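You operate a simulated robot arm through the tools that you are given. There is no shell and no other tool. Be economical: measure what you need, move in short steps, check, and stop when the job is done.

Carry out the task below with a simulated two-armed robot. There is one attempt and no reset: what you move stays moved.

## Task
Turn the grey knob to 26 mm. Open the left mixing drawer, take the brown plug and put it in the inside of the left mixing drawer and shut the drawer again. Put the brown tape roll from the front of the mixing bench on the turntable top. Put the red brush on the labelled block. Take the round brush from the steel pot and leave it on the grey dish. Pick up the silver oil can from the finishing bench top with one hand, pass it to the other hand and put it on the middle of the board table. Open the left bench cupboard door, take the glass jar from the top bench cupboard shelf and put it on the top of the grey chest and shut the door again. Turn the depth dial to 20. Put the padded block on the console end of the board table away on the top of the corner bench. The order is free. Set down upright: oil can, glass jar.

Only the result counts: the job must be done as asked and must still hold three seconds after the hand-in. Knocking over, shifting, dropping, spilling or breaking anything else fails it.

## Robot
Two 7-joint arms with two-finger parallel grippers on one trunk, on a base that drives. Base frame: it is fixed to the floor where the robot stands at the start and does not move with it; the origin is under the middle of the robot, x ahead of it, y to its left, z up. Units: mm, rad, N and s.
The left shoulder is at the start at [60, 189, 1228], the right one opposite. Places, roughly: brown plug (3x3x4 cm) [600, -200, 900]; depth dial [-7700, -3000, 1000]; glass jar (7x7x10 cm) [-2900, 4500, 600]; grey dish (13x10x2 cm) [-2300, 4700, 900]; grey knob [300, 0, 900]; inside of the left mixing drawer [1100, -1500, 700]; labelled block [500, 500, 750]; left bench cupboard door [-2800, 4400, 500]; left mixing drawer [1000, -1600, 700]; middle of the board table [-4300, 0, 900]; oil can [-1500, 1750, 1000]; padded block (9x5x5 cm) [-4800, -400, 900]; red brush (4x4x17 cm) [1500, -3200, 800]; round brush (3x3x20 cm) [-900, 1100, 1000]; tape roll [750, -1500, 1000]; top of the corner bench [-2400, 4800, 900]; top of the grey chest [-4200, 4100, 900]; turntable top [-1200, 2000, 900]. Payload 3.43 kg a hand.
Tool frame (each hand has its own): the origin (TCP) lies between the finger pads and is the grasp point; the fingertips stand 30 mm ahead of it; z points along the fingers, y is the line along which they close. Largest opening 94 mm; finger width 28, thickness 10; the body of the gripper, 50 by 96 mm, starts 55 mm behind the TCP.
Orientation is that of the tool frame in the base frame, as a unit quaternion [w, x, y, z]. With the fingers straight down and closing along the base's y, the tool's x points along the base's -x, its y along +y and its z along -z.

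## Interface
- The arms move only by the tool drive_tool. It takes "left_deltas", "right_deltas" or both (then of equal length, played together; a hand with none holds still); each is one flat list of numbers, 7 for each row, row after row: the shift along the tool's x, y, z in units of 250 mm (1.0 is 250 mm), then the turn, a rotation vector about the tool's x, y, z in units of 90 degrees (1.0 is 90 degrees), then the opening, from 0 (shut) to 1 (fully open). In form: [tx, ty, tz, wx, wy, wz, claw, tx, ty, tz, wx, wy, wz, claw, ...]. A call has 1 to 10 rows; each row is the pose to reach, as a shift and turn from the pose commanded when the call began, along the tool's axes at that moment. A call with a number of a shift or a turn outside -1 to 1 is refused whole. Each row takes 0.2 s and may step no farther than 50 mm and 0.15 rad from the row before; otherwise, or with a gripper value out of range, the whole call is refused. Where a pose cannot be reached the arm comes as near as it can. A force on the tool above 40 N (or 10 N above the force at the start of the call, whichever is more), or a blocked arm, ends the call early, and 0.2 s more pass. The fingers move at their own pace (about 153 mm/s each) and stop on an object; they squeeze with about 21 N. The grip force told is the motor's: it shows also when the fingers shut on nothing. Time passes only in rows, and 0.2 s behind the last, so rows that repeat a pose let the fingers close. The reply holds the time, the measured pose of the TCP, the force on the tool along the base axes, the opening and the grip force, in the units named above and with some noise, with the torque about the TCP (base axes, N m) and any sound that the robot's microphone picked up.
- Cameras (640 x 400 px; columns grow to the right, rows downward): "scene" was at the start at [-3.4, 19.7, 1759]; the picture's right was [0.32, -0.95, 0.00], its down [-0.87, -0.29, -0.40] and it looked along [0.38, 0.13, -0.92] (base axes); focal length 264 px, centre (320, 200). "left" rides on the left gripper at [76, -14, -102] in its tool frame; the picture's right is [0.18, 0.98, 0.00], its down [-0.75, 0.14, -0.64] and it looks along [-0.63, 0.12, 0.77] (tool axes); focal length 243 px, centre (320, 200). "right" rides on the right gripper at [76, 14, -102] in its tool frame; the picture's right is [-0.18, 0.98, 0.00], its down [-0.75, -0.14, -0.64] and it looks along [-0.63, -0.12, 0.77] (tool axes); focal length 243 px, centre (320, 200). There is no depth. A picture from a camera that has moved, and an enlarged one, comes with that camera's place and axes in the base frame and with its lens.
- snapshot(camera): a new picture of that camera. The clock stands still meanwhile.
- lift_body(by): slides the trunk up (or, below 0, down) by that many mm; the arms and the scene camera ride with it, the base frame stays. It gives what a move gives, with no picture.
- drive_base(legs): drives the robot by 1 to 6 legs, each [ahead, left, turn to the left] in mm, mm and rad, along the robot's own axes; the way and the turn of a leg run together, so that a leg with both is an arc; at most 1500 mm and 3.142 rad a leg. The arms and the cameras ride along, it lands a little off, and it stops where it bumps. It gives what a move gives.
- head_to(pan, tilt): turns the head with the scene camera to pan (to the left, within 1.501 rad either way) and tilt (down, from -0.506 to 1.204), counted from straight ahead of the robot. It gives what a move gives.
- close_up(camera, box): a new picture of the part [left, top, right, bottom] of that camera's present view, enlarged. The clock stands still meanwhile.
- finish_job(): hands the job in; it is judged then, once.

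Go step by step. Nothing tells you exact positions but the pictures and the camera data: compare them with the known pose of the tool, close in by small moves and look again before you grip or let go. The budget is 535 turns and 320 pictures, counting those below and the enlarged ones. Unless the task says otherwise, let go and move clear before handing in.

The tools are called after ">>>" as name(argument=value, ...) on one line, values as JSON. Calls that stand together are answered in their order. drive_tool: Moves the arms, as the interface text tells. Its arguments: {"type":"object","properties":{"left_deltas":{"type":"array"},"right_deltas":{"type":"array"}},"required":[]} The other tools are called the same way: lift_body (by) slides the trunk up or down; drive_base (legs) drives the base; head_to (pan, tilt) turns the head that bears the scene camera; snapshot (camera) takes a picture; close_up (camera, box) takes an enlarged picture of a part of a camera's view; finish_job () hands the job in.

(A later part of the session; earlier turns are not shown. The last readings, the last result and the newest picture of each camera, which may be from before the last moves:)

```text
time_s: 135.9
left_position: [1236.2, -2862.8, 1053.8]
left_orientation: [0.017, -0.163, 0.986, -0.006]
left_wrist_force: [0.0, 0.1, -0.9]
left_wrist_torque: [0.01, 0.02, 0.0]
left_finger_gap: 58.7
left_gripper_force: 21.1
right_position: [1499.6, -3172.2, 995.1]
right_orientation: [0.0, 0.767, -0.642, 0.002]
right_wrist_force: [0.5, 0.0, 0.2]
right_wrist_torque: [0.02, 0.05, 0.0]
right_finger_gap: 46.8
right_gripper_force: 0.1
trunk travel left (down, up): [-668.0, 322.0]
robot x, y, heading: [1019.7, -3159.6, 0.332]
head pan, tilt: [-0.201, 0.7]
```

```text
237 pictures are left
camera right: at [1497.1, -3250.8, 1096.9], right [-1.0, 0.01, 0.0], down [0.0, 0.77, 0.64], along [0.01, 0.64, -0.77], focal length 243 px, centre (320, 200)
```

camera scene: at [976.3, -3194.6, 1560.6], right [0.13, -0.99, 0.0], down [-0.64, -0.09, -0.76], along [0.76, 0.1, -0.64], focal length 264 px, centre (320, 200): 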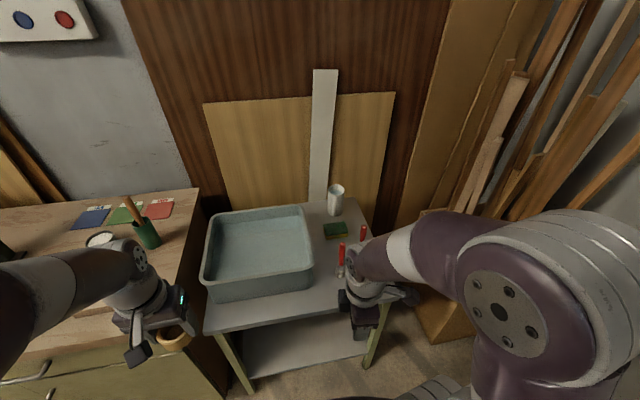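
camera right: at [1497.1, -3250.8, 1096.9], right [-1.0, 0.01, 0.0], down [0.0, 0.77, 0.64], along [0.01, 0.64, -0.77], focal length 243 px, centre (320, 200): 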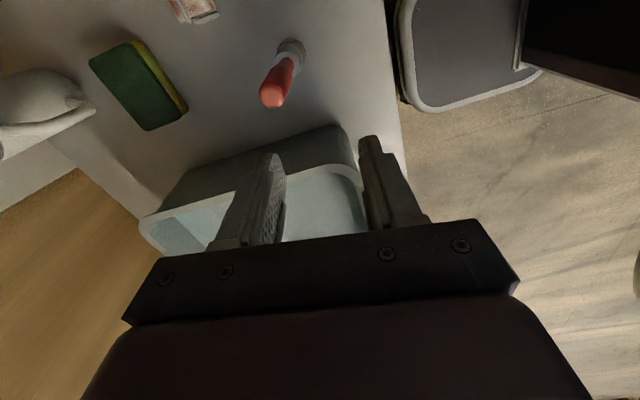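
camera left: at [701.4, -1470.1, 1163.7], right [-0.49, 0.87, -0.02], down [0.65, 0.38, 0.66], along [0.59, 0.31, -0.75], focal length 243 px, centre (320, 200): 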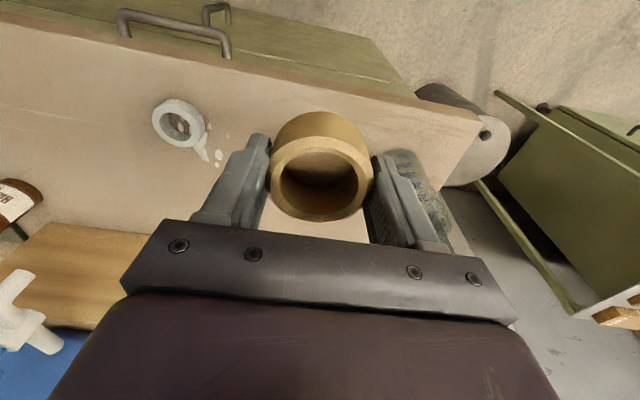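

>>> drive_tool(right_deltas=[0.05, -0.07, 0.06, 0, 0, 0, 0.6, 0.106, -0.137, 0.12, 0, 0, 0, 0.6, 0.106, -0.137, 0.26, 0, 0, 0, 0.6])

>>> snapshot(camera="right")

```text
time_s: 136.7
left_position: [1234.5, -2862.6, 1054.3]
left_orientation: [0.017, -0.164, 0.986, -0.007]
left_wrist_force: [0.3, 0.6, -0.2]
left_wrist_torque: [0.01, 0.03, 0.01]
left_finger_gap: 58.7
left_gripper_force: 20.7
right_position: [1537.7, -3194.8, 930.9]
right_orientation: [-0.001, 0.767, -0.642, 0.003]
right_wrist_force: [0.0, 0.2, -0.5]
right_wrist_torque: [0.0, -0.03, 0.03]
right_finger_gap: 56.7
right_gripper_force: 0.0
trunk travel left (down, up): [-668.0, 322.0]
robot x, y, heading: [1028.0, -3158.6, 0.337]
head pan, tilt: [-0.201, 0.7]
```

```text
236 pictures are left
camera right: at [1536.5, -3271.9, 1034.0], right [-1.0, 0.01, -0.01], down [0.0, 0.77, 0.64], along [0.01, 0.64, -0.77], focal length 243 px, centre (320, 200)
```

right: 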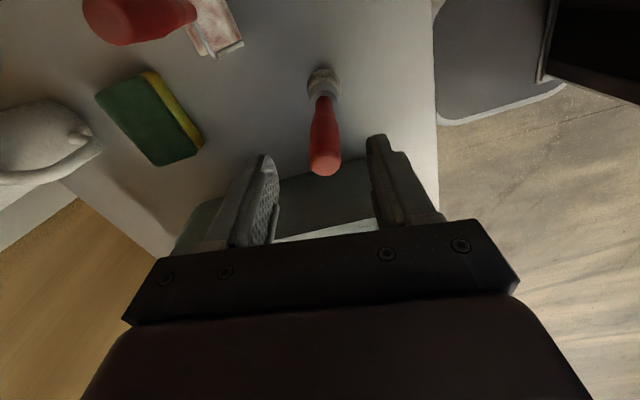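

The brush is centred. I descend along its handle and grip.

>>> drive_tool(right_deltas=[0.02, 0, 0.1, 0, 0, 0, 0.6, 0.02, 0, 0.2, 0, 0, 0, 0.6, 0.02, 0, 0.25, 0, 0, 0, 0.6, 0.02, 0, 0.25, 0, 0, 0, 0.05, 0.02, 0, 0.25, 0, 0, 0, 0.05, 0.02, 0, 0.25, 0, 0, 0, 0.05])

>>> snapshot(camera="right")

```text
time_s: 138.1
left_position: [1235.2, -2862.6, 1055.0]
left_orientation: [0.017, -0.163, 0.986, -0.008]
left_wrist_force: [0.9, 0.1, 0.1]
left_wrist_torque: [0.01, 0.02, 0.01]
left_finger_gap: 58.6
left_gripper_force: 21.0
right_position: [1537.8, -3200.4, 872.2]
right_orientation: [-0.001, 0.767, -0.642, 0.003]
right_wrist_force: [0.3, 0.3, 0.6]
right_wrist_torque: [0.03, -0.04, -0.03]
right_finger_gap: 22.5
right_gripper_force: 21.1
trunk travel left (down, up): [-668.0, 322.0]
robot x, y, heading: [1023.8, -3161.5, 0.33]
head pan, tilt: [-0.201, 0.7]
```

```text
235 pictures are left
camera right: at [1536.8, -3277.4, 973.9], right [-1.0, 0.01, -0.01], down [0.0, 0.77, 0.64], along [0.01, 0.64, -0.77], focal length 243 px, centre (320, 200)
```

right: 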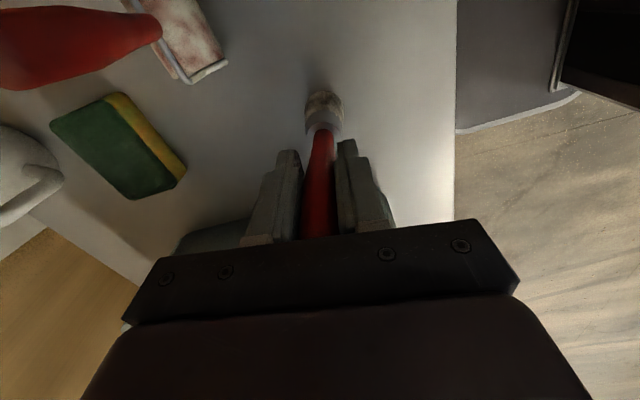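

Gripped at 22.5 mm. I lift with the trunk, retract and check.

>>> lift_body(by=200)

>>> drive_base(legs=[[-330, 0, 0]])

>>> snapshot(camera="right")

>>> snapshot(camera="scene")

```text
time_s: 140.3
left_position: [1236.0, -2864.4, 1254.7]
left_orientation: [0.017, -0.163, 0.986, -0.007]
left_wrist_force: [0.1, -0.7, 0.6]
left_wrist_torque: [0.03, -0.02, 0.0]
left_finger_gap: 58.6
left_gripper_force: 20.8
right_position: [1538.5, -3200.7, 1072.4]
right_orientation: [-0.001, 0.767, -0.642, 0.002]
right_wrist_force: [0.5, -0.4, -1.0]
right_wrist_torque: [-0.03, -0.03, 0.01]
right_finger_gap: 22.0
right_gripper_force: 20.7
trunk travel left (down, up): [-868.0, 122.0]
robot x, y, heading: [1025.0, -3160.2, 0.331]
head pan, tilt: [-0.201, 0.7]
```

```text
time_s: 142.5
left_position: [924.5, -2973.8, 1255.3]
left_orientation: [0.016, -0.155, 0.988, -0.007]
left_wrist_force: [-1.0, -0.4, -0.4]
left_wrist_torque: [0.0, 0.03, -0.05]
left_finger_gap: 58.6
left_gripper_force: 20.9
right_position: [1221.6, -3316.1, 1071.4]
right_orientation: [-0.002, 0.761, -0.649, 0.003]
right_wrist_force: [0.5, 0.3, -0.7]
right_wrist_torque: [0.02, 0.01, -0.02]
right_finger_gap: 20.9
right_gripper_force: 20.6
trunk travel left (down, up): [-868.0, 122.0]
robot x, y, heading: [709.5, -3270.5, 0.319]
head pan, tilt: [-0.201, 0.7]
```

```text
234 pictures are left
camera right: at [1219.0, -3392.5, 1173.3], right [-1.0, 0.03, 0.0], down [0.02, 0.77, 0.64], along [0.02, 0.64, -0.77], focal length 243 px, centre (320, 200)
```

right: 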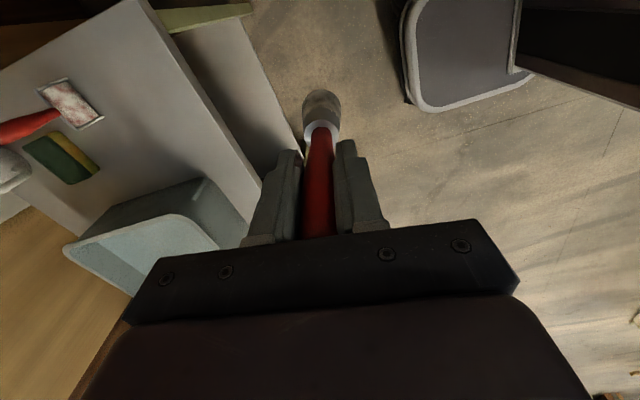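

```text
233 pictures are left
camera scene: at [735.5, -3275.8, 1760.5], right [0.12, -0.99, 0.0], down [-0.64, -0.08, -0.76], along [0.76, 0.09, -0.65], focal length 264 px, centre (320, 200)
```

scene: 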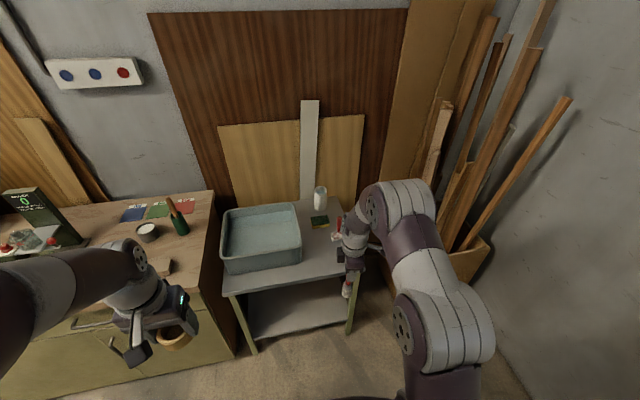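

Both items held. I drive left along the wall toward the labelled block near [500, 500].

>>> drive_base(legs=[[0, 1200, 0.01], [0, 1200, 0], [-50, 1100, 0]])

>>> head_to(pan=0.2, tilt=0.7)

>>> snapshot(camera="scene")

```text
time_s: 159.3
left_position: [-266.7, 286.0, 1254.0]
left_orientation: [0.016, -0.164, 0.986, -0.006]
left_wrist_force: [0.2, 0.3, -0.3]
left_wrist_torque: [0.03, 0.02, 0.01]
left_finger_gap: 58.6
left_gripper_force: 21.2
right_position: [36.1, -49.0, 1071.0]
right_orientation: [-0.002, 0.767, -0.641, 0.003]
right_wrist_force: [1.1, -0.4, -0.2]
right_wrist_torque: [0.0, -0.02, 0.0]
right_finger_gap: 20.3
right_gripper_force: 21.2
trunk travel left (down, up): [-868.0, 122.0]
robot x, y, heading: [-477.9, -13.0, 0.338]
head pan, tilt: [-0.201, 0.7]
```

```text
time_s: 160.2
left_position: [-267.7, 285.2, 1253.6]
left_orientation: [0.017, -0.165, 0.986, -0.007]
left_wrist_force: [-0.3, 0.5, -0.6]
left_wrist_torque: [0.0, -0.03, -0.03]
left_finger_gap: 58.6
left_gripper_force: 20.1
right_position: [35.5, -48.3, 1070.5]
right_orientation: [-0.001, 0.768, -0.64, 0.002]
right_wrist_force: [0.2, -2.0, -0.3]
right_wrist_torque: [-0.02, -0.01, 0.03]
right_finger_gap: 20.6
right_gripper_force: 21.2
trunk travel left (down, up): [-868.0, 122.0]
robot x, y, heading: [-478.4, -14.1, 0.337]
head pan, tilt: [0.201, 0.7]
```

```text
232 pictures are left
camera scene: at [-462.6, 12.1, 1760.6], right [0.51, -0.86, 0.0], down [-0.55, -0.33, -0.76], along [0.66, 0.39, -0.64], focal length 264 px, centre (320, 200)
```

scene: 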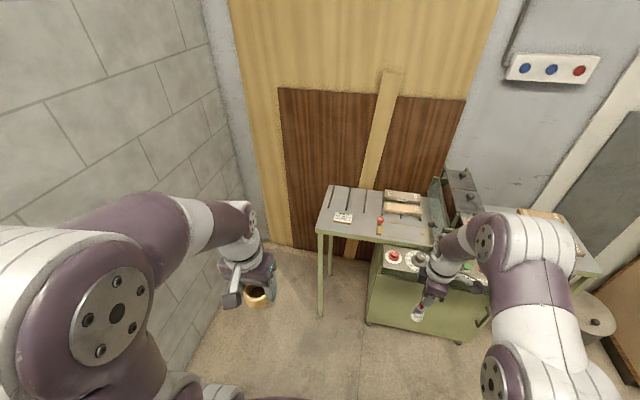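

>>> close_up(camera="scene", box=[300, 160, 460, 260])

```text
4.00 times, centred on (380, 210) of scene
camera zoom: at [-462.6, 12.1, 1760.6], right [0.51, -0.86, 0.0], down [-0.55, -0.33, -0.76], along [0.66, 0.39, -0.64], focal length 1054 px, centre (80, 160)
```

zoom: 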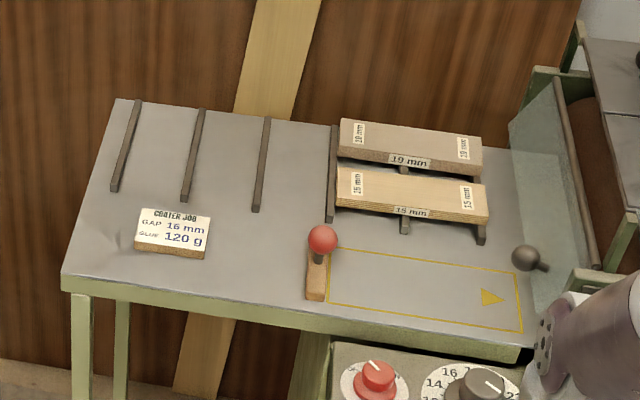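

The "COATER JOB" block (wooden, with a label on top) at about [382, 387, 875] must be the labelled block. I raise the trunk a bit and drive so the brush hangs over it.

>>> lift_body(by=60)

>>> drive_base(legs=[[0, 285, 0], [400, 0, 0]])

>>> snapshot(camera="right")

>>> snapshot(camera="scene")

```text
time_s: 161.2
left_position: [-267.6, 286.0, 1314.9]
left_orientation: [0.017, -0.165, 0.986, -0.007]
left_wrist_force: [0.1, 0.6, -0.1]
left_wrist_torque: [0.03, -0.01, -0.02]
left_finger_gap: 58.4
left_gripper_force: 20.6
right_position: [35.9, -48.5, 1131.8]
right_orientation: [-0.001, 0.767, -0.641, 0.002]
right_wrist_force: [0.3, -0.4, -0.7]
right_wrist_torque: [-0.04, -0.03, -0.01]
right_finger_gap: 20.7
right_gripper_force: 21.2
trunk travel left (down, up): [-928.0, 62.0]
robot x, y, heading: [-480.7, -10.6, 0.339]
head pan, tilt: [0.201, 0.7]
```

```text
time_s: 165.2
left_position: [11.7, 681.0, 1314.1]
left_orientation: [0.018, -0.166, 0.986, -0.006]
left_wrist_force: [0.2, -0.4, 0.1]
left_wrist_torque: [0.03, -0.04, -0.02]
left_finger_gap: 58.2
left_gripper_force: 20.7
right_position: [317.4, 346.8, 1132.2]
right_orientation: [-0.002, 0.768, -0.64, 0.003]
right_wrist_force: [-0.2, 0.1, -0.4]
right_wrist_torque: [-0.02, -0.03, 0.03]
right_finger_gap: 20.4
right_gripper_force: 20.8
trunk travel left (down, up): [-928.0, 62.0]
robot x, y, heading: [-197.9, 386.4, 0.336]
head pan, tilt: [0.201, 0.7]
```

```text
230 pictures are left
camera right: at [316.7, 268.9, 1234.4], right [-1.0, 0.0, -0.01], down [0.0, 0.77, 0.64], along [0.01, 0.64, -0.77], focal length 243 px, centre (320, 200)
```

right: 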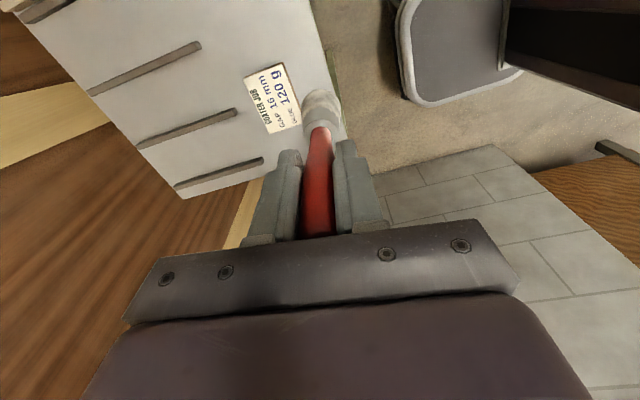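

```text
229 pictures are left
camera scene: at [-181.6, 406.7, 1820.6], right [0.51, -0.86, 0.0], down [-0.55, -0.33, -0.77], along [0.66, 0.39, -0.64], focal length 264 px, centre (320, 200)
```

scene: 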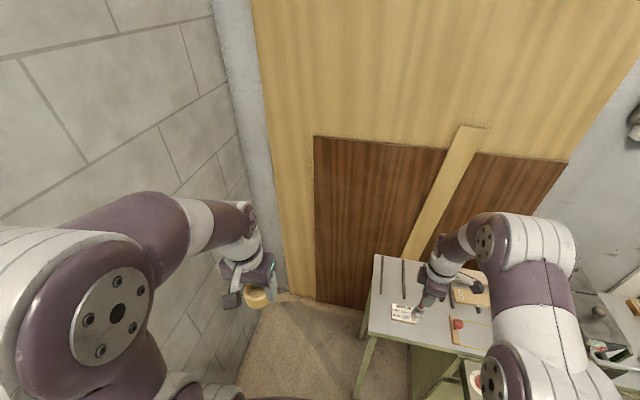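

>>> drive_base(legs=[[70, 0, 0]])

>>> drive_tool(right_deltas=[-0.034, -0.014, 0.06, 0, 0, 0, 0.05, -0.034, -0.014, 0.14, 0, 0, 0, 0.05, -0.034, -0.014, 0.22, 0, 0, 0, 0.05])

>>> snapshot(camera="right")

```text
time_s: 166.2
left_position: [72.9, 702.2, 1316.1]
left_orientation: [0.02, -0.167, 0.986, -0.006]
left_wrist_force: [-0.6, 0.7, -0.8]
left_wrist_torque: [0.0, -0.06, 0.0]
left_finger_gap: 58.4
left_gripper_force: 20.5
right_position: [377.1, 368.7, 1135.8]
right_orientation: [-0.003, 0.768, -0.64, 0.004]
right_wrist_force: [-0.2, 0.2, -0.9]
right_wrist_torque: [0.02, -0.04, -0.03]
right_finger_gap: 20.7
right_gripper_force: 21.1
trunk travel left (down, up): [-928.0, 62.0]
robot x, y, heading: [-135.6, 406.1, 0.333]
head pan, tilt: [0.201, 0.7]
```

```text
time_s: 167.1
left_position: [81.3, 704.5, 1313.5]
left_orientation: [0.016, -0.166, 0.986, -0.007]
left_wrist_force: [0.8, 0.1, -1.0]
left_wrist_torque: [-0.03, 0.01, -0.01]
left_finger_gap: 58.7
left_gripper_force: 20.9
right_position: [388.6, 378.6, 1075.1]
right_orientation: [-0.001, 0.768, -0.64, 0.002]
right_wrist_force: [0.4, -0.7, -1.2]
right_wrist_torque: [-0.03, 0.02, 0.03]
right_finger_gap: 20.7
right_gripper_force: 21.3
trunk travel left (down, up): [-928.0, 62.0]
robot x, y, heading: [-136.3, 406.2, 0.347]
head pan, tilt: [0.201, 0.7]
```

```text
228 pictures are left
camera right: at [387.5, 302.0, 1177.3], right [-1.0, 0.0, 0.0], down [0.0, 0.77, 0.64], along [0.0, 0.64, -0.77], focal length 243 px, centre (320, 200)
```

right: 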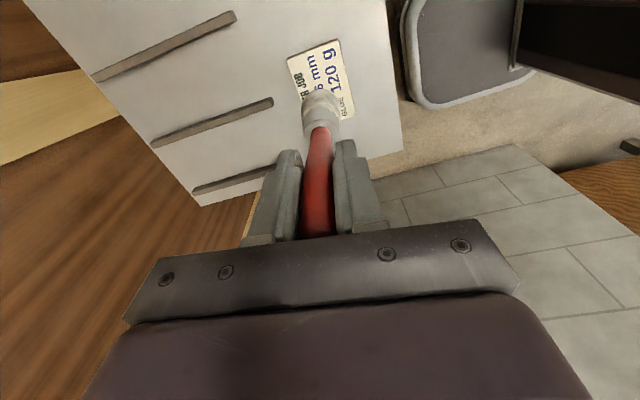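

The brush is over the block's centre. I lower it in small steps until it touches.

>>> drive_tool(right_deltas=[-0.008, 0, 0.04, 0, 0, 0, 0.05, -0.008, 0, 0.08, 0, 0, 0, 0.05, -0.008, 0, 0.12, 0, 0, 0, 0.05, -0.008, 0, 0.15, 0, 0, 0, 0.05])

>>> close_up(camera="scene", box=[340, 240, 500, 340])

```text
time_s: 168.1
left_position: [77.6, 704.6, 1315.8]
left_orientation: [0.018, -0.166, 0.986, -0.007]
left_wrist_force: [-0.4, 1.3, -0.6]
left_wrist_torque: [-0.01, 0.03, 0.01]
left_finger_gap: 58.1
left_gripper_force: 20.8
right_position: [384.5, 379.7, 1039.1]
right_orientation: [-0.002, 0.768, -0.64, 0.004]
right_wrist_force: [0.4, -0.3, -0.3]
right_wrist_torque: [0.02, 0.02, -0.02]
right_finger_gap: 20.5
right_gripper_force: 20.9
trunk travel left (down, up): [-928.0, 62.0]
robot x, y, heading: [-131.4, 403.4, 0.337]
head pan, tilt: [0.201, 0.7]
```

```text
4.00 times, centred on (420, 290) of scene
camera zoom: at [-115.9, 429.7, 1820.6], right [0.51, -0.86, 0.0], down [-0.55, -0.33, -0.77], along [0.66, 0.39, -0.64], focal length 1054 px, centre (-80, -160)
```

zoom: 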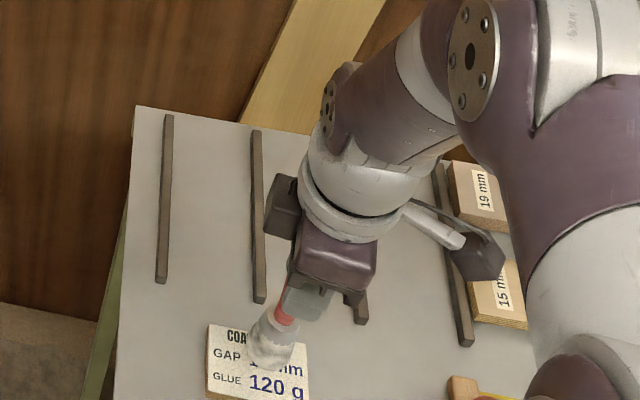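

>>> drive_tool(right_deltas=[0, 0, 0.02, 0, 0, 0, 0.05, 0, 0, 0.04, 0, 0, 0, 0.05, 0, 0, 0.055, 0, 0, 0, 0.05])

>>> close_up(camera="right", box=[220, 20, 420, 145])

```text
time_s: 168.8
left_position: [78.6, 705.0, 1314.1]
left_orientation: [0.017, -0.167, 0.986, -0.007]
left_wrist_force: [0.5, -0.1, -0.2]
left_wrist_torque: [-0.01, 0.01, -0.04]
left_finger_gap: 57.9
left_gripper_force: 20.7
right_position: [385.6, 380.5, 1024.8]
right_orientation: [-0.001, 0.768, -0.64, 0.002]
right_wrist_force: [0.2, -0.1, -0.1]
right_wrist_torque: [0.01, -0.02, 0.04]
right_finger_gap: 20.7
right_gripper_force: 20.9
trunk travel left (down, up): [-928.0, 62.0]
robot x, y, heading: [-132.8, 404.9, 0.337]
head pan, tilt: [0.201, 0.7]
```

```text
3.20 times, centred on (320, 82) of right
camera zoom: at [384.1, 303.1, 1126.9], right [-1.0, 0.0, -0.01], down [0.0, 0.77, 0.64], along [0.01, 0.64, -0.77], focal length 776 px, centre (320, 576)
```

zoom: 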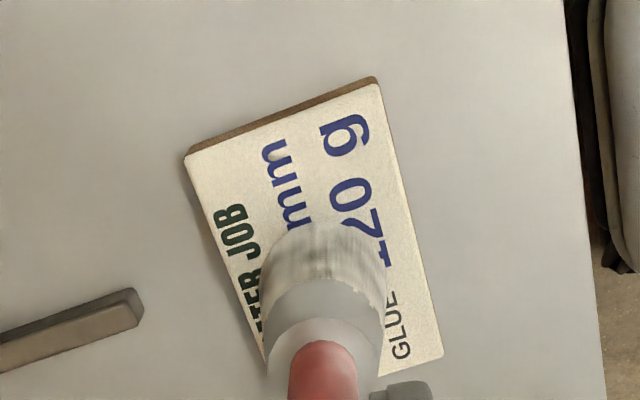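

>>> drive_tool(right_deltas=[0, 0, 0.016, 0, 0, 0, 0.05, 0, 0, 0.032, 0, 0, 0, 0.05, 0, 0, 0.048, 0, 0, 0, 0.05])

```text
time_s: 169.7
left_position: [80.0, 703.7, 1314.2]
left_orientation: [0.017, -0.167, 0.986, -0.006]
left_wrist_force: [-0.9, -0.6, 0.4]
left_wrist_torque: [0.0, 0.0, -0.02]
left_finger_gap: 58.0
left_gripper_force: 20.8
right_position: [386.2, 380.2, 1014.1]
right_orientation: [-0.001, 0.768, -0.64, 0.002]
right_wrist_force: [0.4, 0.0, -0.3]
right_wrist_torque: [-0.02, 0.02, -0.04]
right_finger_gap: 20.7
right_gripper_force: 20.7
trunk travel left (down, up): [-928.0, 62.0]
robot x, y, heading: [-132.4, 400.4, 0.34]
head pan, tilt: [0.201, 0.7]
```

>>> drive_tool(right_deltas=[0, 0, 0.016, 0, 0, 0, 0.05, 0, 0, 0.032, 0, 0, 0, 0.05, 0, 0, 0.048, 0, 0, 0, 0.05])

>>> close_up(camera="right", box=[220, 20, 420, 145])

```text
time_s: 170.4
left_position: [76.2, 705.7, 1314.6]
left_orientation: [0.017, -0.166, 0.986, -0.007]
left_wrist_force: [0.0, -0.1, -0.5]
left_wrist_torque: [0.03, 0.02, 0.02]
left_finger_gap: 58.1
left_gripper_force: 21.2
right_position: [386.2, 381.1, 1003.3]
right_orientation: [-0.004, 0.768, -0.64, 0.004]
right_wrist_force: [0.1, 0.6, 20.9]
right_wrist_torque: [0.06, 0.01, 0.0]
right_finger_gap: 21.5
right_gripper_force: 21.1
trunk travel left (down, up): [-928.0, 62.0]
robot x, y, heading: [-132.4, 407.4, 0.338]
head pan, tilt: [0.201, 0.7]
```

```text
3.20 times, centred on (320, 82) of right
camera zoom: at [383.8, 303.5, 1105.2], right [-1.0, 0.0, -0.01], down [0.0, 0.77, 0.64], along [0.01, 0.64, -0.77], focal length 776 px, centre (320, 576)
```

zoom: 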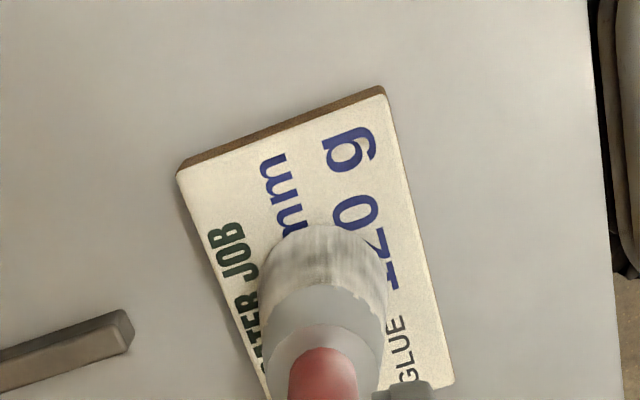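

Contact (21 N upward). I relax 2 mm, open, and rise.

>>> drive_tool(right_deltas=[0, 0, -0.006, 0, 0, 0, 0.1, 0, 0, -0.006, 0, 0, 0, 0.4, 0, 0, -0.006, 0, 0, 0, 0.6, 0, 0, -0.006, 0, 0, 0, 0.6])

>>> lift_body(by=60)

>>> snapshot(camera="right")

```text
time_s: 171.4
left_position: [79.1, 705.0, 1315.5]
left_orientation: [0.016, -0.167, 0.986, -0.007]
left_wrist_force: [0.4, -0.3, 0.5]
left_wrist_torque: [0.02, 0.02, -0.03]
left_finger_gap: 58.2
left_gripper_force: 21.5
right_position: [383.6, 380.4, 1002.4]
right_orientation: [-0.001, 0.768, -0.64, 0.002]
right_wrist_force: [0.4, -0.4, -0.5]
right_wrist_torque: [-0.02, 0.01, 0.01]
right_finger_gap: 56.3
right_gripper_force: 0.1
trunk travel left (down, up): [-928.0, 62.0]
robot x, y, heading: [-131.6, 406.3, 0.338]
head pan, tilt: [0.201, 0.7]
```

```text
time_s: 172.4
left_position: [78.5, 704.2, 1374.1]
left_orientation: [0.018, -0.167, 0.986, -0.007]
left_wrist_force: [-0.3, -0.8, -0.6]
left_wrist_torque: [0.0, 0.02, 0.02]
left_finger_gap: 58.2
left_gripper_force: 20.4
right_position: [385.0, 381.1, 1061.4]
right_orientation: [-0.002, 0.768, -0.641, 0.002]
right_wrist_force: [0.6, -0.3, -0.1]
right_wrist_torque: [0.01, 0.01, 0.04]
right_finger_gap: 56.4
right_gripper_force: 0.1
trunk travel left (down, up): [-988.0, 2.0]
robot x, y, heading: [-130.9, 403.2, 0.339]
head pan, tilt: [0.201, 0.7]
```

```text
224 pictures are left
camera right: at [384.0, 303.2, 1164.5], right [-1.0, 0.0, -0.01], down [0.0, 0.77, 0.64], along [0.01, 0.64, -0.77], focal length 243 px, centre (320, 200)
```

right: 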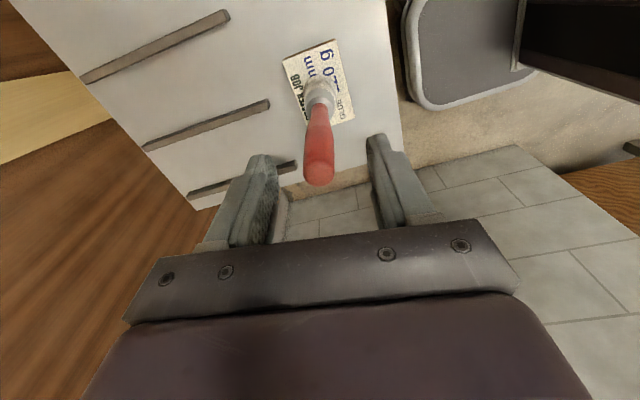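

The brush stands on the block. I raise the hand clear of its top and back away.

>>> drive_tool(right_deltas=[0, 0, -0.1, 0, 0, 0, 0.6, 0, 0, -0.2, 0, 0, 0, 0.6, 0, 0, -0.28, 0, 0, 0, 0.6])

>>> snapshot(camera="right")

```text
time_s: 173.2
left_position: [78.8, 703.6, 1375.0]
left_orientation: [0.018, -0.167, 0.986, -0.006]
left_wrist_force: [-0.2, 0.0, 0.0]
left_wrist_torque: [-0.01, 0.01, 0.03]
left_finger_gap: 58.0
left_gripper_force: 21.0
right_position: [383.7, 382.0, 1132.5]
right_orientation: [-0.002, 0.768, -0.64, 0.003]
right_wrist_force: [0.3, 0.3, 0.4]
right_wrist_torque: [0.01, 0.01, 0.06]
right_finger_gap: 56.7
right_gripper_force: 0.0
trunk travel left (down, up): [-988.0, 2.0]
robot x, y, heading: [-130.3, 404.9, 0.339]
head pan, tilt: [0.201, 0.7]
```

```text
223 pictures are left
camera right: at [382.3, 304.2, 1234.6], right [-1.0, 0.0, -0.01], down [0.0, 0.77, 0.64], along [0.01, 0.64, -0.77], focal length 243 px, centre (320, 200)
```

right: 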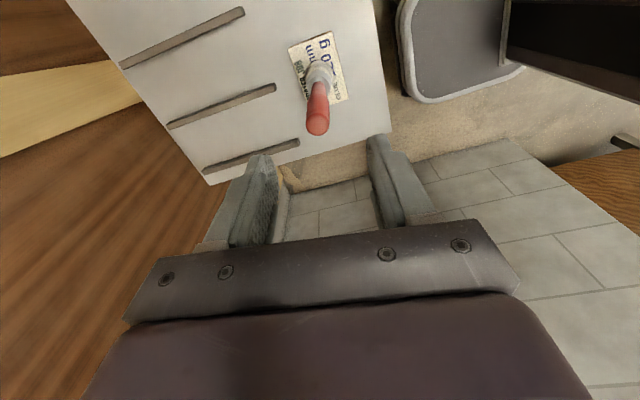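

Clear. I back off and look left to find the way to the finishing bench.

>>> drive_base(legs=[[-500, 0, 0]])

>>> head_to(pan=1.45, tilt=0.35)

>>> snapshot(camera="scene")

```text
time_s: 176.2
left_position: [-387.3, 540.1, 1374.3]
left_orientation: [0.017, -0.172, 0.985, -0.007]
left_wrist_force: [0.0, 0.0, -1.5]
left_wrist_torque: [0.01, 0.0, -0.02]
left_finger_gap: 58.0
left_gripper_force: 21.0
right_position: [-80.0, 220.7, 1132.2]
right_orientation: [-0.001, 0.771, -0.636, 0.002]
right_wrist_force: [0.6, 0.8, 0.4]
right_wrist_torque: [-0.01, 0.02, 0.01]
right_finger_gap: 56.6
right_gripper_force: 0.0
trunk travel left (down, up): [-988.0, 2.0]
robot x, y, heading: [-597.3, 243.4, 0.348]
head pan, tilt: [0.201, 0.7]
```

```text
time_s: 177.6
left_position: [-389.3, 539.6, 1374.1]
left_orientation: [0.018, -0.173, 0.985, -0.007]
left_wrist_force: [0.4, 0.3, -0.3]
left_wrist_torque: [-0.01, 0.01, 0.0]
left_finger_gap: 58.2
left_gripper_force: 20.9
right_position: [-80.2, 221.7, 1133.3]
right_orientation: [-0.002, 0.772, -0.635, 0.002]
right_wrist_force: [0.7, 0.9, 0.7]
right_wrist_torque: [-0.02, -0.02, 0.0]
right_finger_gap: 56.3
right_gripper_force: 0.0
trunk travel left (down, up): [-988.0, 2.0]
robot x, y, heading: [-596.8, 241.7, 0.344]
head pan, tilt: [1.45, 0.351]
```

```text
222 pictures are left
camera scene: at [-673.9, 309.4, 1911.9], right [0.97, 0.23, 0.0], down [0.08, -0.33, -0.94], along [-0.21, 0.91, -0.34], focal length 264 px, centre (320, 200)
```

scene: 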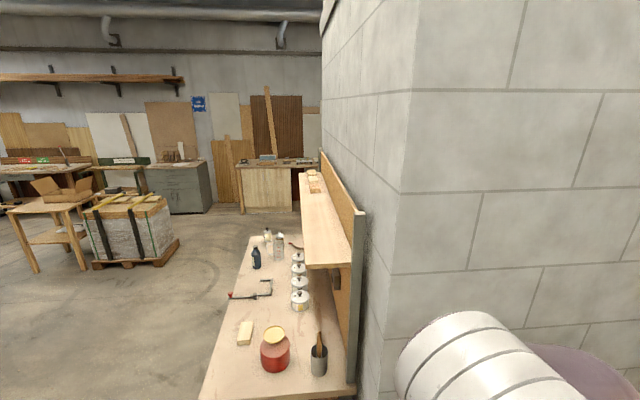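

The finishing bench stands behind the partition, its front facing the same way as me. I enlarge it.

>>> close_up(camera="scene", box=[190, 220, 370, 400])

```text
2.22 times, centred on (280, 310) of scene
camera zoom: at [-673.9, 309.4, 1911.9], right [0.97, 0.23, 0.0], down [0.08, -0.33, -0.94], along [-0.21, 0.91, -0.34], focal length 586 px, centre (409, -44)
```

zoom: 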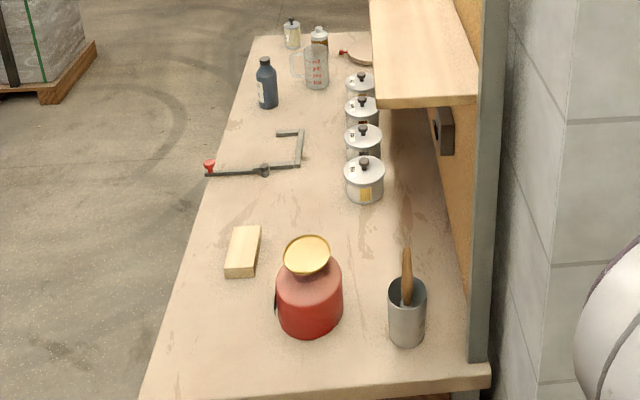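

The bench carries (from near to far) the steel pot with the round brush, red pot, silver pots, bottles, and the turntable disc near the far end. I drive round in front of it, near the far end.

>>> drive_base(legs=[[-900, 0, 0], [0, 1450, 0]])

>>> head_to(pan=0, tilt=0.6)

>>> snapshot(camera="scene")

```text
time_s: 189.1
left_position: [-1712.2, 1596.6, 1375.5]
left_orientation: [0.018, -0.168, 0.986, -0.006]
left_wrist_force: [-0.3, -0.6, -1.3]
left_wrist_torque: [0.0, -0.01, -0.03]
left_finger_gap: 57.9
left_gripper_force: 20.9
right_position: [-1408.1, 1275.8, 1132.6]
right_orientation: [-0.001, 0.768, -0.64, 0.003]
right_wrist_force: [-0.3, 0.3, -1.7]
right_wrist_torque: [-0.01, -0.02, 0.01]
right_finger_gap: 56.4
right_gripper_force: 0.0
trunk travel left (down, up): [-988.0, 2.0]
robot x, y, heading: [-1920.5, 1297.7, 0.338]
head pan, tilt: [1.45, 0.351]
```

```text
time_s: 190.7
left_position: [-1713.3, 1598.9, 1375.0]
left_orientation: [0.018, -0.167, 0.986, -0.007]
left_wrist_force: [0.0, 0.3, -1.4]
left_wrist_torque: [0.01, -0.02, 0.01]
left_finger_gap: 57.8
left_gripper_force: 21.0
right_position: [-1408.0, 1276.2, 1132.5]
right_orientation: [-0.001, 0.769, -0.64, 0.003]
right_wrist_force: [0.7, -0.4, 0.6]
right_wrist_torque: [0.0, 0.02, -0.01]
right_finger_gap: 56.4
right_gripper_force: 0.1
trunk travel left (down, up): [-988.0, 2.0]
robot x, y, heading: [-1922.4, 1299.4, 0.342]
head pan, tilt: [0.0, 0.6]
```

```text
220 pictures are left
camera scene: at [-1896.3, 1309.0, 1889.2], right [0.34, -0.94, 0.0], down [-0.53, -0.19, -0.83], along [0.78, 0.28, -0.56], focal length 264 px, centre (320, 200)
```

scene: 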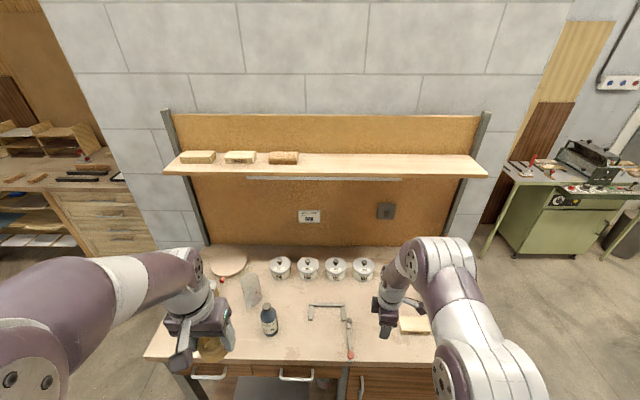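

The turntable is deep at the back-left of the bench. I enlarge the bench to identify the oil can and check the geometry.

>>> close_up(camera="scene", box=[140, 220, 300, 380])

>>> close_up(camera="scene", box=[240, 230, 460, 400])

>>> snapshot(camera="left")

```text
2.50 times, centred on (220, 300) of scene
camera zoom: at [-1896.3, 1309.0, 1889.2], right [0.34, -0.94, 0.0], down [-0.53, -0.19, -0.83], along [0.78, 0.28, -0.56], focal length 659 px, centre (570, -50)
```

zoom: 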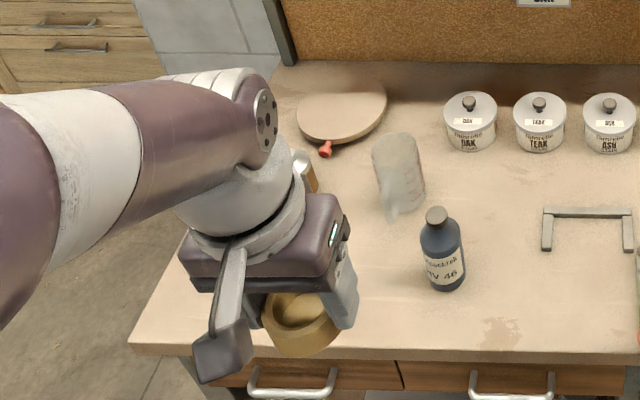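

```text
2.35 times, centred on (350, 315) of scene
camera zoom: at [-1896.3, 1309.0, 1889.2], right [0.34, -0.94, 0.0], down [-0.53, -0.19, -0.83], along [0.78, 0.28, -0.56], focal length 620 px, centre (249, -71)
```

zoom: 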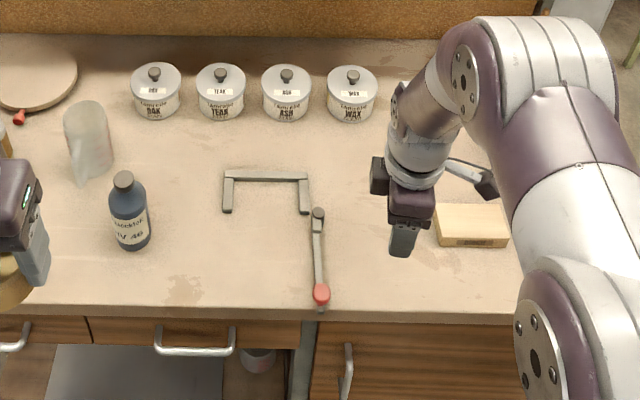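

```text
217 pictures are left
camera left: at [-1784.6, 1560.6, 1475.6], right [-0.5, 0.87, -0.02], down [0.64, 0.39, 0.66], along [0.58, 0.31, -0.75], focal length 243 px, centre (320, 200)
```

left: 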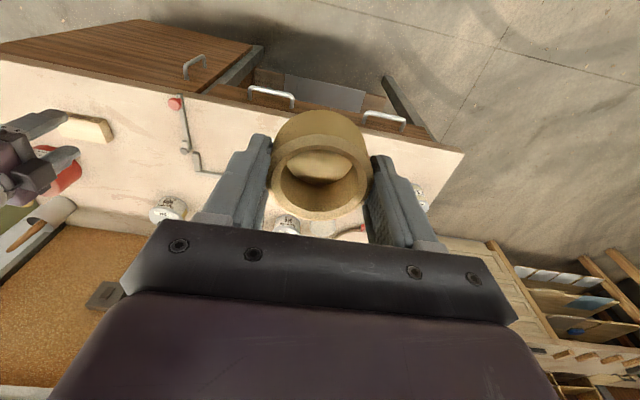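

The silver oil can stands behind my left hand near the bench's far-left front; the turntable lies ~440 mm deep. I test in free air whether the left arm can reach far with a 45° forward pitch.

>>> drive_tool(left_deltas=[0, 0, 0, 0, -0.083, 0, 0.5, 0, 0, 0, 0, -0.166, 0, 0.5, 0, 0, 0, 0, -0.25, 0, 0.5, 0, 0, 0, 0, -0.333, 0, 0.5, 0, 0, 0, 0, -0.416, 0, 0.5, 0, 0, 0, 0, -0.5, 0, 0.5])

>>> drive_tool(left_deltas=[-0.13, 0, 0.13, 0, 0, 0, 0.5, -0.26, 0, 0.26, 0, 0, 0, 0.5, -0.39, 0, 0.39, 0, 0, 0, 0.5, -0.52, 0, 0.52, 0, 0, 0, 0.5, -0.65, 0, 0.65, 0, 0, 0, 0.5, -0.78, 0, 0.78, 0, 0, 0, 0.5, -0.91, 0, 0.91, 0, 0, 0, 0.5])

```text
time_s: 192.1
left_position: [-1665.8, 1636.8, 1359.0]
left_orientation: [0.379, -0.156, 0.911, 0.045]
left_wrist_force: [-0.6, 0.2, -0.8]
left_wrist_torque: [0.02, -0.01, 0.0]
left_finger_gap: 57.7
left_gripper_force: 21.2
left hand out of reach, approached as far as the arm can: row 3, 4, 5, 6
right_position: [-1407.1, 1276.7, 1131.7]
right_orientation: [-0.001, 0.769, -0.64, 0.003]
right_wrist_force: [-0.1, 0.2, 0.7]
right_wrist_torque: [-0.01, 0.03, 0.0]
right_finger_gap: 56.3
right_gripper_force: 0.1
trunk travel left (down, up): [-988.0, 2.0]
robot x, y, heading: [-1923.1, 1298.2, 0.335]
head pan, tilt: [0.0, 0.6]
```

```text
time_s: 193.7
left_position: [-1357.1, 1739.7, 1369.9]
left_orientation: [0.393, -0.157, 0.904, 0.057]
left_wrist_force: [0.0, 0.4, -0.6]
left_wrist_torque: [-0.01, 0.06, 0.03]
left_finger_gap: 57.7
left_gripper_force: 21.1
right_position: [-1406.2, 1277.4, 1130.8]
right_orientation: [0.0, 0.769, -0.64, 0.002]
right_wrist_force: [-0.2, -0.1, 0.1]
right_wrist_torque: [-0.02, 0.02, -0.01]
right_finger_gap: 56.3
right_gripper_force: 0.1
trunk travel left (down, up): [-988.0, 2.0]
robot x, y, heading: [-1924.6, 1299.9, 0.34]
head pan, tilt: [0.0, 0.6]
```

That works: 680 mm ahead with a 46° pitch. So I will set the tape roll down flat near the bench front, regrip it with the pitched hand, and then put it on the turntable. First I bring the hand back to vertical.

>>> drive_tool(left_deltas=[0.13, 0, -0.13, 0, 0, 0, 0.5, 0.26, 0, -0.26, 0, 0, 0, 0.5, 0.39, 0, -0.39, 0, 0, 0, 0.5, 0.52, 0, -0.52, 0, 0, 0, 0.5, 0.65, 0, -0.65, 0, 0, 0, 0.5])

>>> drive_tool(left_deltas=[0, 0, 0, 0, 0.083, 0, 0.5, 0, 0, 0, 0, 0.166, 0, 0.5, 0, 0, 0, 0, 0.25, 0, 0.5, 0, 0, 0, 0, 0.333, 0, 0.5, 0, 0, 0, 0, 0.416, 0, 0.5, 0, 0, 0, 0, 0.51, 0, 0.5])

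>>> drive_base(legs=[[0, -107, 0], [50, 0, 0]])

>>> lift_body(by=-200)

>>> snapshot(camera="scene")

```text
time_s: 194.9
left_position: [-1582.1, 1659.0, 1363.1]
left_orientation: [0.393, -0.157, 0.904, 0.058]
left_wrist_force: [-0.3, 0.4, -0.3]
left_wrist_torque: [0.01, 0.01, 0.02]
left_finger_gap: 57.4
left_gripper_force: 21.3
right_position: [-1408.1, 1276.1, 1132.4]
right_orientation: [-0.002, 0.769, -0.639, 0.003]
right_wrist_force: [-0.6, 0.0, 0.6]
right_wrist_torque: [0.01, -0.04, -0.02]
right_finger_gap: 56.4
right_gripper_force: 0.0
trunk travel left (down, up): [-988.0, 2.0]
robot x, y, heading: [-1923.2, 1300.2, 0.343]
head pan, tilt: [0.0, 0.6]
```

```text
time_s: 196.3
left_position: [-1581.1, 1662.1, 1362.4]
left_orientation: [0.008, -0.168, 0.986, -0.007]
left_wrist_force: [0.5, -0.2, -0.5]
left_wrist_torque: [-0.03, 0.0, 0.0]
left_finger_gap: 58.0
left_gripper_force: 21.5
left hand out of reach, approached as far as the arm can: row 2, 3
right_position: [-1406.6, 1276.1, 1132.2]
right_orientation: [-0.001, 0.769, -0.639, 0.001]
right_wrist_force: [0.3, -0.3, 0.5]
right_wrist_torque: [-0.02, 0.0, 0.02]
right_finger_gap: 56.5
right_gripper_force: 0.1
trunk travel left (down, up): [-988.0, 2.0]
robot x, y, heading: [-1924.9, 1297.8, 0.34]
head pan, tilt: [0.0, 0.6]
```

```text
time_s: 198.0
left_position: [-1508.0, 1573.3, 1366.4]
left_orientation: [0.014, -0.166, 0.986, -0.008]
left_wrist_force: [-1.4, -0.3, -0.4]
left_wrist_torque: [-0.03, -0.07, 0.04]
left_finger_gap: 57.6
left_gripper_force: 21.2
right_position: [-1333.3, 1188.9, 1136.1]
right_orientation: [-0.005, 0.769, -0.64, 0.006]
right_wrist_force: [-0.9, -0.6, 0.3]
right_wrist_torque: [-0.02, -0.04, -0.01]
right_finger_gap: 56.8
right_gripper_force: 0.1
trunk travel left (down, up): [-988.0, 2.0]
robot x, y, heading: [-1845.6, 1213.3, 0.339]
head pan, tilt: [0.0, 0.6]
```

```text
time_s: 200.1
left_position: [-1498.5, 1575.2, 1162.8]
left_orientation: [0.01, -0.166, 0.986, -0.008]
left_wrist_force: [0.4, 0.2, -1.1]
left_wrist_torque: [-0.03, -0.01, 0.02]
left_finger_gap: 57.3
left_gripper_force: 20.5
right_position: [-1324.5, 1188.4, 932.5]
right_orientation: [-0.001, 0.769, -0.639, 0.003]
right_wrist_force: [-0.1, -0.3, -0.2]
right_wrist_torque: [0.03, 0.03, -0.03]
right_finger_gap: 56.6
right_gripper_force: 0.1
trunk travel left (down, up): [-788.0, 202.0]
robot x, y, heading: [-1840.7, 1215.5, 0.344]
head pan, tilt: [0.0, 0.6]
```

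```text
216 pictures are left
camera scene: at [-1813.3, 1222.5, 1689.2], right [0.33, -0.94, 0.0], down [-0.53, -0.19, -0.83], along [0.78, 0.28, -0.56], focal length 264 px, centre (320, 200)
```

scene: 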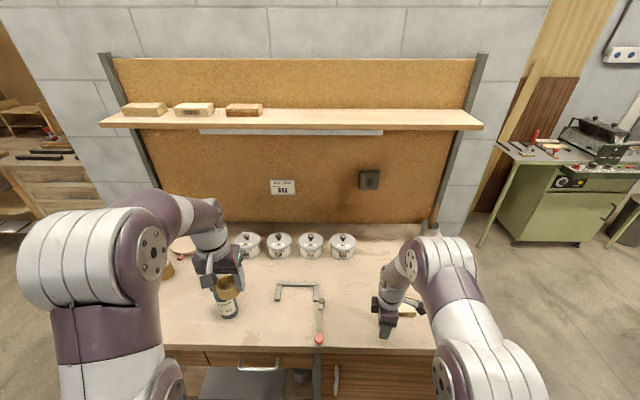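

The right hand came down low over the bench (no contact); I raise and retract it, and look down with the left camera.

>>> drive_tool(right_deltas=[0, 0, -0.15, 0, 0, 0, 0.6, 0, 0.1, -0.28, 0, 0, 0, 0.6, 0, 0.25, -0.38, 0, 0, 0, 0.6, 0, 0.43, -0.45, 0, 0, 0, 0.6, 0, 0.6, -0.5, 0, 0, 0, 0.6])

>>> snapshot(camera="left")

```text
time_s: 201.3
left_position: [-1498.9, 1574.9, 1163.3]
left_orientation: [0.011, -0.166, 0.986, -0.007]
left_wrist_force: [0.8, 0.3, 0.0]
left_wrist_torque: [-0.04, -0.03, 0.0]
left_finger_gap: 57.4
left_gripper_force: 21.0
right_position: [-1475.8, 1162.5, 1054.3]
right_orientation: [-0.001, 0.769, -0.639, 0.003]
right_wrist_force: [-0.6, 0.2, 0.5]
right_wrist_torque: [0.04, -0.04, 0.03]
right_finger_gap: 56.3
right_gripper_force: 0.1
trunk travel left (down, up): [-788.0, 202.0]
robot x, y, heading: [-1841.0, 1214.0, 0.341]
head pan, tilt: [0.0, 0.6]
```

```text
215 pictures are left
camera left: at [-1569.4, 1537.7, 1265.5], right [-0.5, 0.87, -0.02], down [0.65, 0.39, 0.65], along [0.57, 0.31, -0.76], focal length 243 px, centre (320, 200)
```

left: 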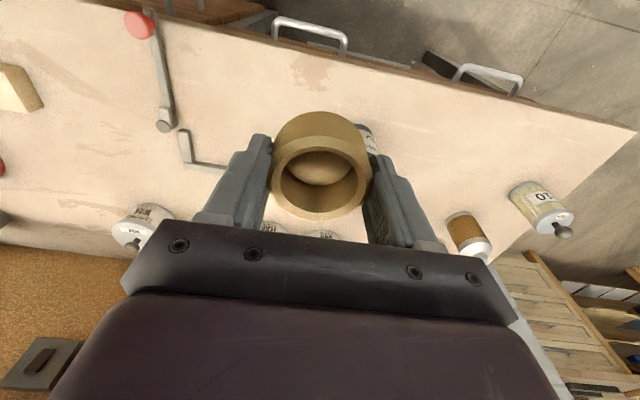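

The can marked "OIL" (silver, black knob) is at about [-1500, 2035]. I lower the tape roll to a free spot near the front edge at [-1439, 1539].

>>> drive_tool(left_deltas=[-0.06, -0.07, 0.14, 0, 0, 0, 0.5, -0.12, -0.14, 0.28, 0, 0, 0, 0.5, -0.18, -0.215, 0.43, 0, 0, 0, 0.5, -0.18, -0.215, 0.6, 0, 0, 0, 0.5, -0.18, -0.215, 0.77, 0, 0, 0, 0.5, -0.18, -0.215, 0.9, 0, 0, 0, 0.5])

>>> snapshot(camera="left")

```text
time_s: 202.7
left_position: [-1432.2, 1534.8, 939.4]
left_orientation: [0.01, -0.167, 0.986, -0.008]
left_wrist_force: [0.1, 0.5, -0.6]
left_wrist_torque: [0.0, 0.0, -0.04]
left_finger_gap: 57.3
left_gripper_force: 20.7
right_position: [-1472.9, 1164.2, 1053.0]
right_orientation: [-0.001, 0.769, -0.64, 0.002]
right_wrist_force: [-0.2, 0.0, -0.3]
right_wrist_torque: [0.01, 0.0, 0.0]
right_finger_gap: 56.2
right_gripper_force: 0.1
trunk travel left (down, up): [-788.0, 202.0]
robot x, y, heading: [-1840.9, 1209.0, 0.339]
head pan, tilt: [0.0, 0.6]
```

```text
214 pictures are left
camera left: at [-1502.3, 1498.3, 1041.4], right [-0.5, 0.87, -0.02], down [0.65, 0.39, 0.65], along [0.57, 0.31, -0.76], focal length 243 px, centre (320, 200)
```

left: 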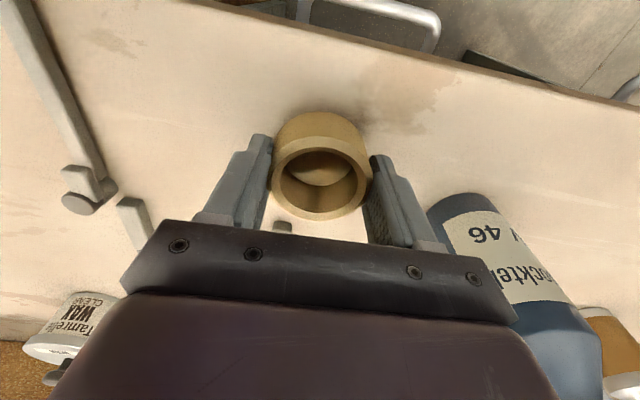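

>>> drive_tool(left_deltas=[0, 0, 0.03, 0, 0, 0, 0.5, 0, 0, 0.06, 0, 0, 0, 0.5, 0, 0, 0.08, 0, 0, 0, 0.5, 0, 0, 0.1, 0, 0, 0, 0.5, 0, 0, 0.12, 0, 0, 0, 0.5])

>>> snapshot(camera="left")

```text
time_s: 203.9
left_position: [-1429.5, 1534.4, 914.8]
left_orientation: [0.015, -0.167, 0.986, -0.007]
left_wrist_force: [-2.1, 0.5, 33.0]
left_wrist_torque: [0.42, 0.06, -0.14]
left_finger_gap: 57.4
left_gripper_force: 21.0
right_position: [-1476.9, 1161.4, 1055.4]
right_orientation: [-0.003, 0.769, -0.639, 0.003]
right_wrist_force: [0.2, -0.1, -0.2]
right_wrist_torque: [-0.02, 0.01, -0.02]
right_finger_gap: 56.7
right_gripper_force: 0.0
trunk travel left (down, up): [-788.0, 202.0]
robot x, y, heading: [-1839.9, 1213.0, 0.341]
head pan, tilt: [0.0, 0.6]
```

```text
213 pictures are left
camera left: at [-1500.8, 1497.3, 1015.4], right [-0.5, 0.87, -0.02], down [0.65, 0.39, 0.66], along [0.58, 0.31, -0.75], focal length 243 px, centre (320, 200)
```

left: 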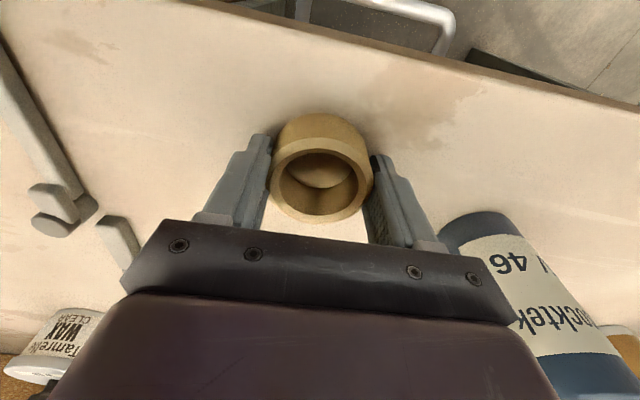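

The tape roll stands flat on the bench (surface ≈ 885). I release, rise, and pitch the hand forward 46°.

>>> drive_tool(left_deltas=[0, 0, -0.006, 0, 0, 0, 0.8, 0, 0, -0.006, 0, 0, 0, 0.8, 0, 0, -0.15, 0, 0, 0, 0.8, 0, 0, -0.3, 0, 0, 0, 0.8])

>>> drive_tool(left_deltas=[0, 0, 0, 0, -0.083, 0, 0.8, 0, 0, 0, 0, -0.166, 0, 0.8, 0, 0, 0, 0, -0.25, 0, 0.8, 0, 0, 0, 0, -0.333, 0, 0.8, 0, 0, 0, 0, -0.416, 0, 0.8, 0, 0, 0, 0, -0.5, 0, 0.8])

>>> snapshot(camera="left")

```text
time_s: 204.9
left_position: [-1436.1, 1537.4, 986.5]
left_orientation: [0.01, -0.167, 0.986, -0.008]
left_wrist_force: [-0.1, -0.8, 0.1]
left_wrist_torque: [0.03, 0.0, 0.0]
left_finger_gap: 75.1
left_gripper_force: 0.2
right_position: [-1474.6, 1163.9, 1052.6]
right_orientation: [-0.001, 0.769, -0.639, 0.003]
right_wrist_force: [-0.2, -0.3, 0.2]
right_wrist_torque: [0.03, -0.05, -0.04]
right_finger_gap: 56.4
right_gripper_force: 0.0
trunk travel left (down, up): [-788.0, 202.0]
robot x, y, heading: [-1837.5, 1213.8, 0.339]
head pan, tilt: [0.0, 0.6]
```

```text
time_s: 206.3
left_position: [-1434.4, 1537.5, 984.3]
left_orientation: [0.388, -0.157, 0.906, 0.056]
left_wrist_force: [-0.5, 1.2, 0.1]
left_wrist_torque: [0.0, -0.02, 0.0]
left_finger_gap: 75.3
left_gripper_force: 0.1
right_position: [-1474.1, 1164.0, 1053.3]
right_orientation: [-0.002, 0.769, -0.639, 0.002]
right_wrist_force: [0.4, -0.2, -0.5]
right_wrist_torque: [-0.02, -0.01, -0.05]
right_finger_gap: 56.3
right_gripper_force: 0.0
trunk travel left (down, up): [-788.0, 202.0]
robot x, y, heading: [-1838.6, 1210.8, 0.341]
head pan, tilt: [0.0, 0.6]
```

```text
212 pictures are left
camera left: at [-1549.3, 1483.1, 1001.9], right [-0.44, 0.88, -0.15], down [0.0, 0.17, 0.99], along [0.9, 0.44, -0.08], focal length 243 px, centre (320, 200)
```

left: 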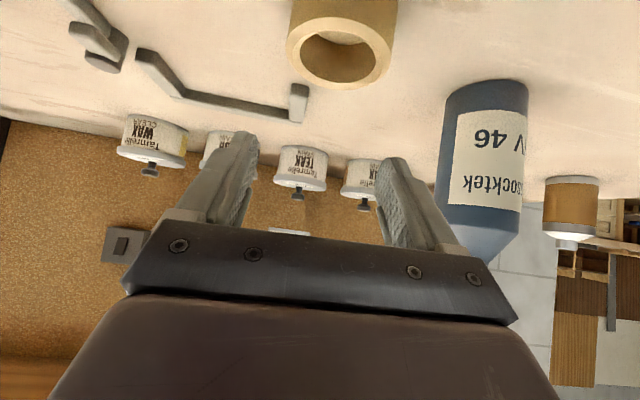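

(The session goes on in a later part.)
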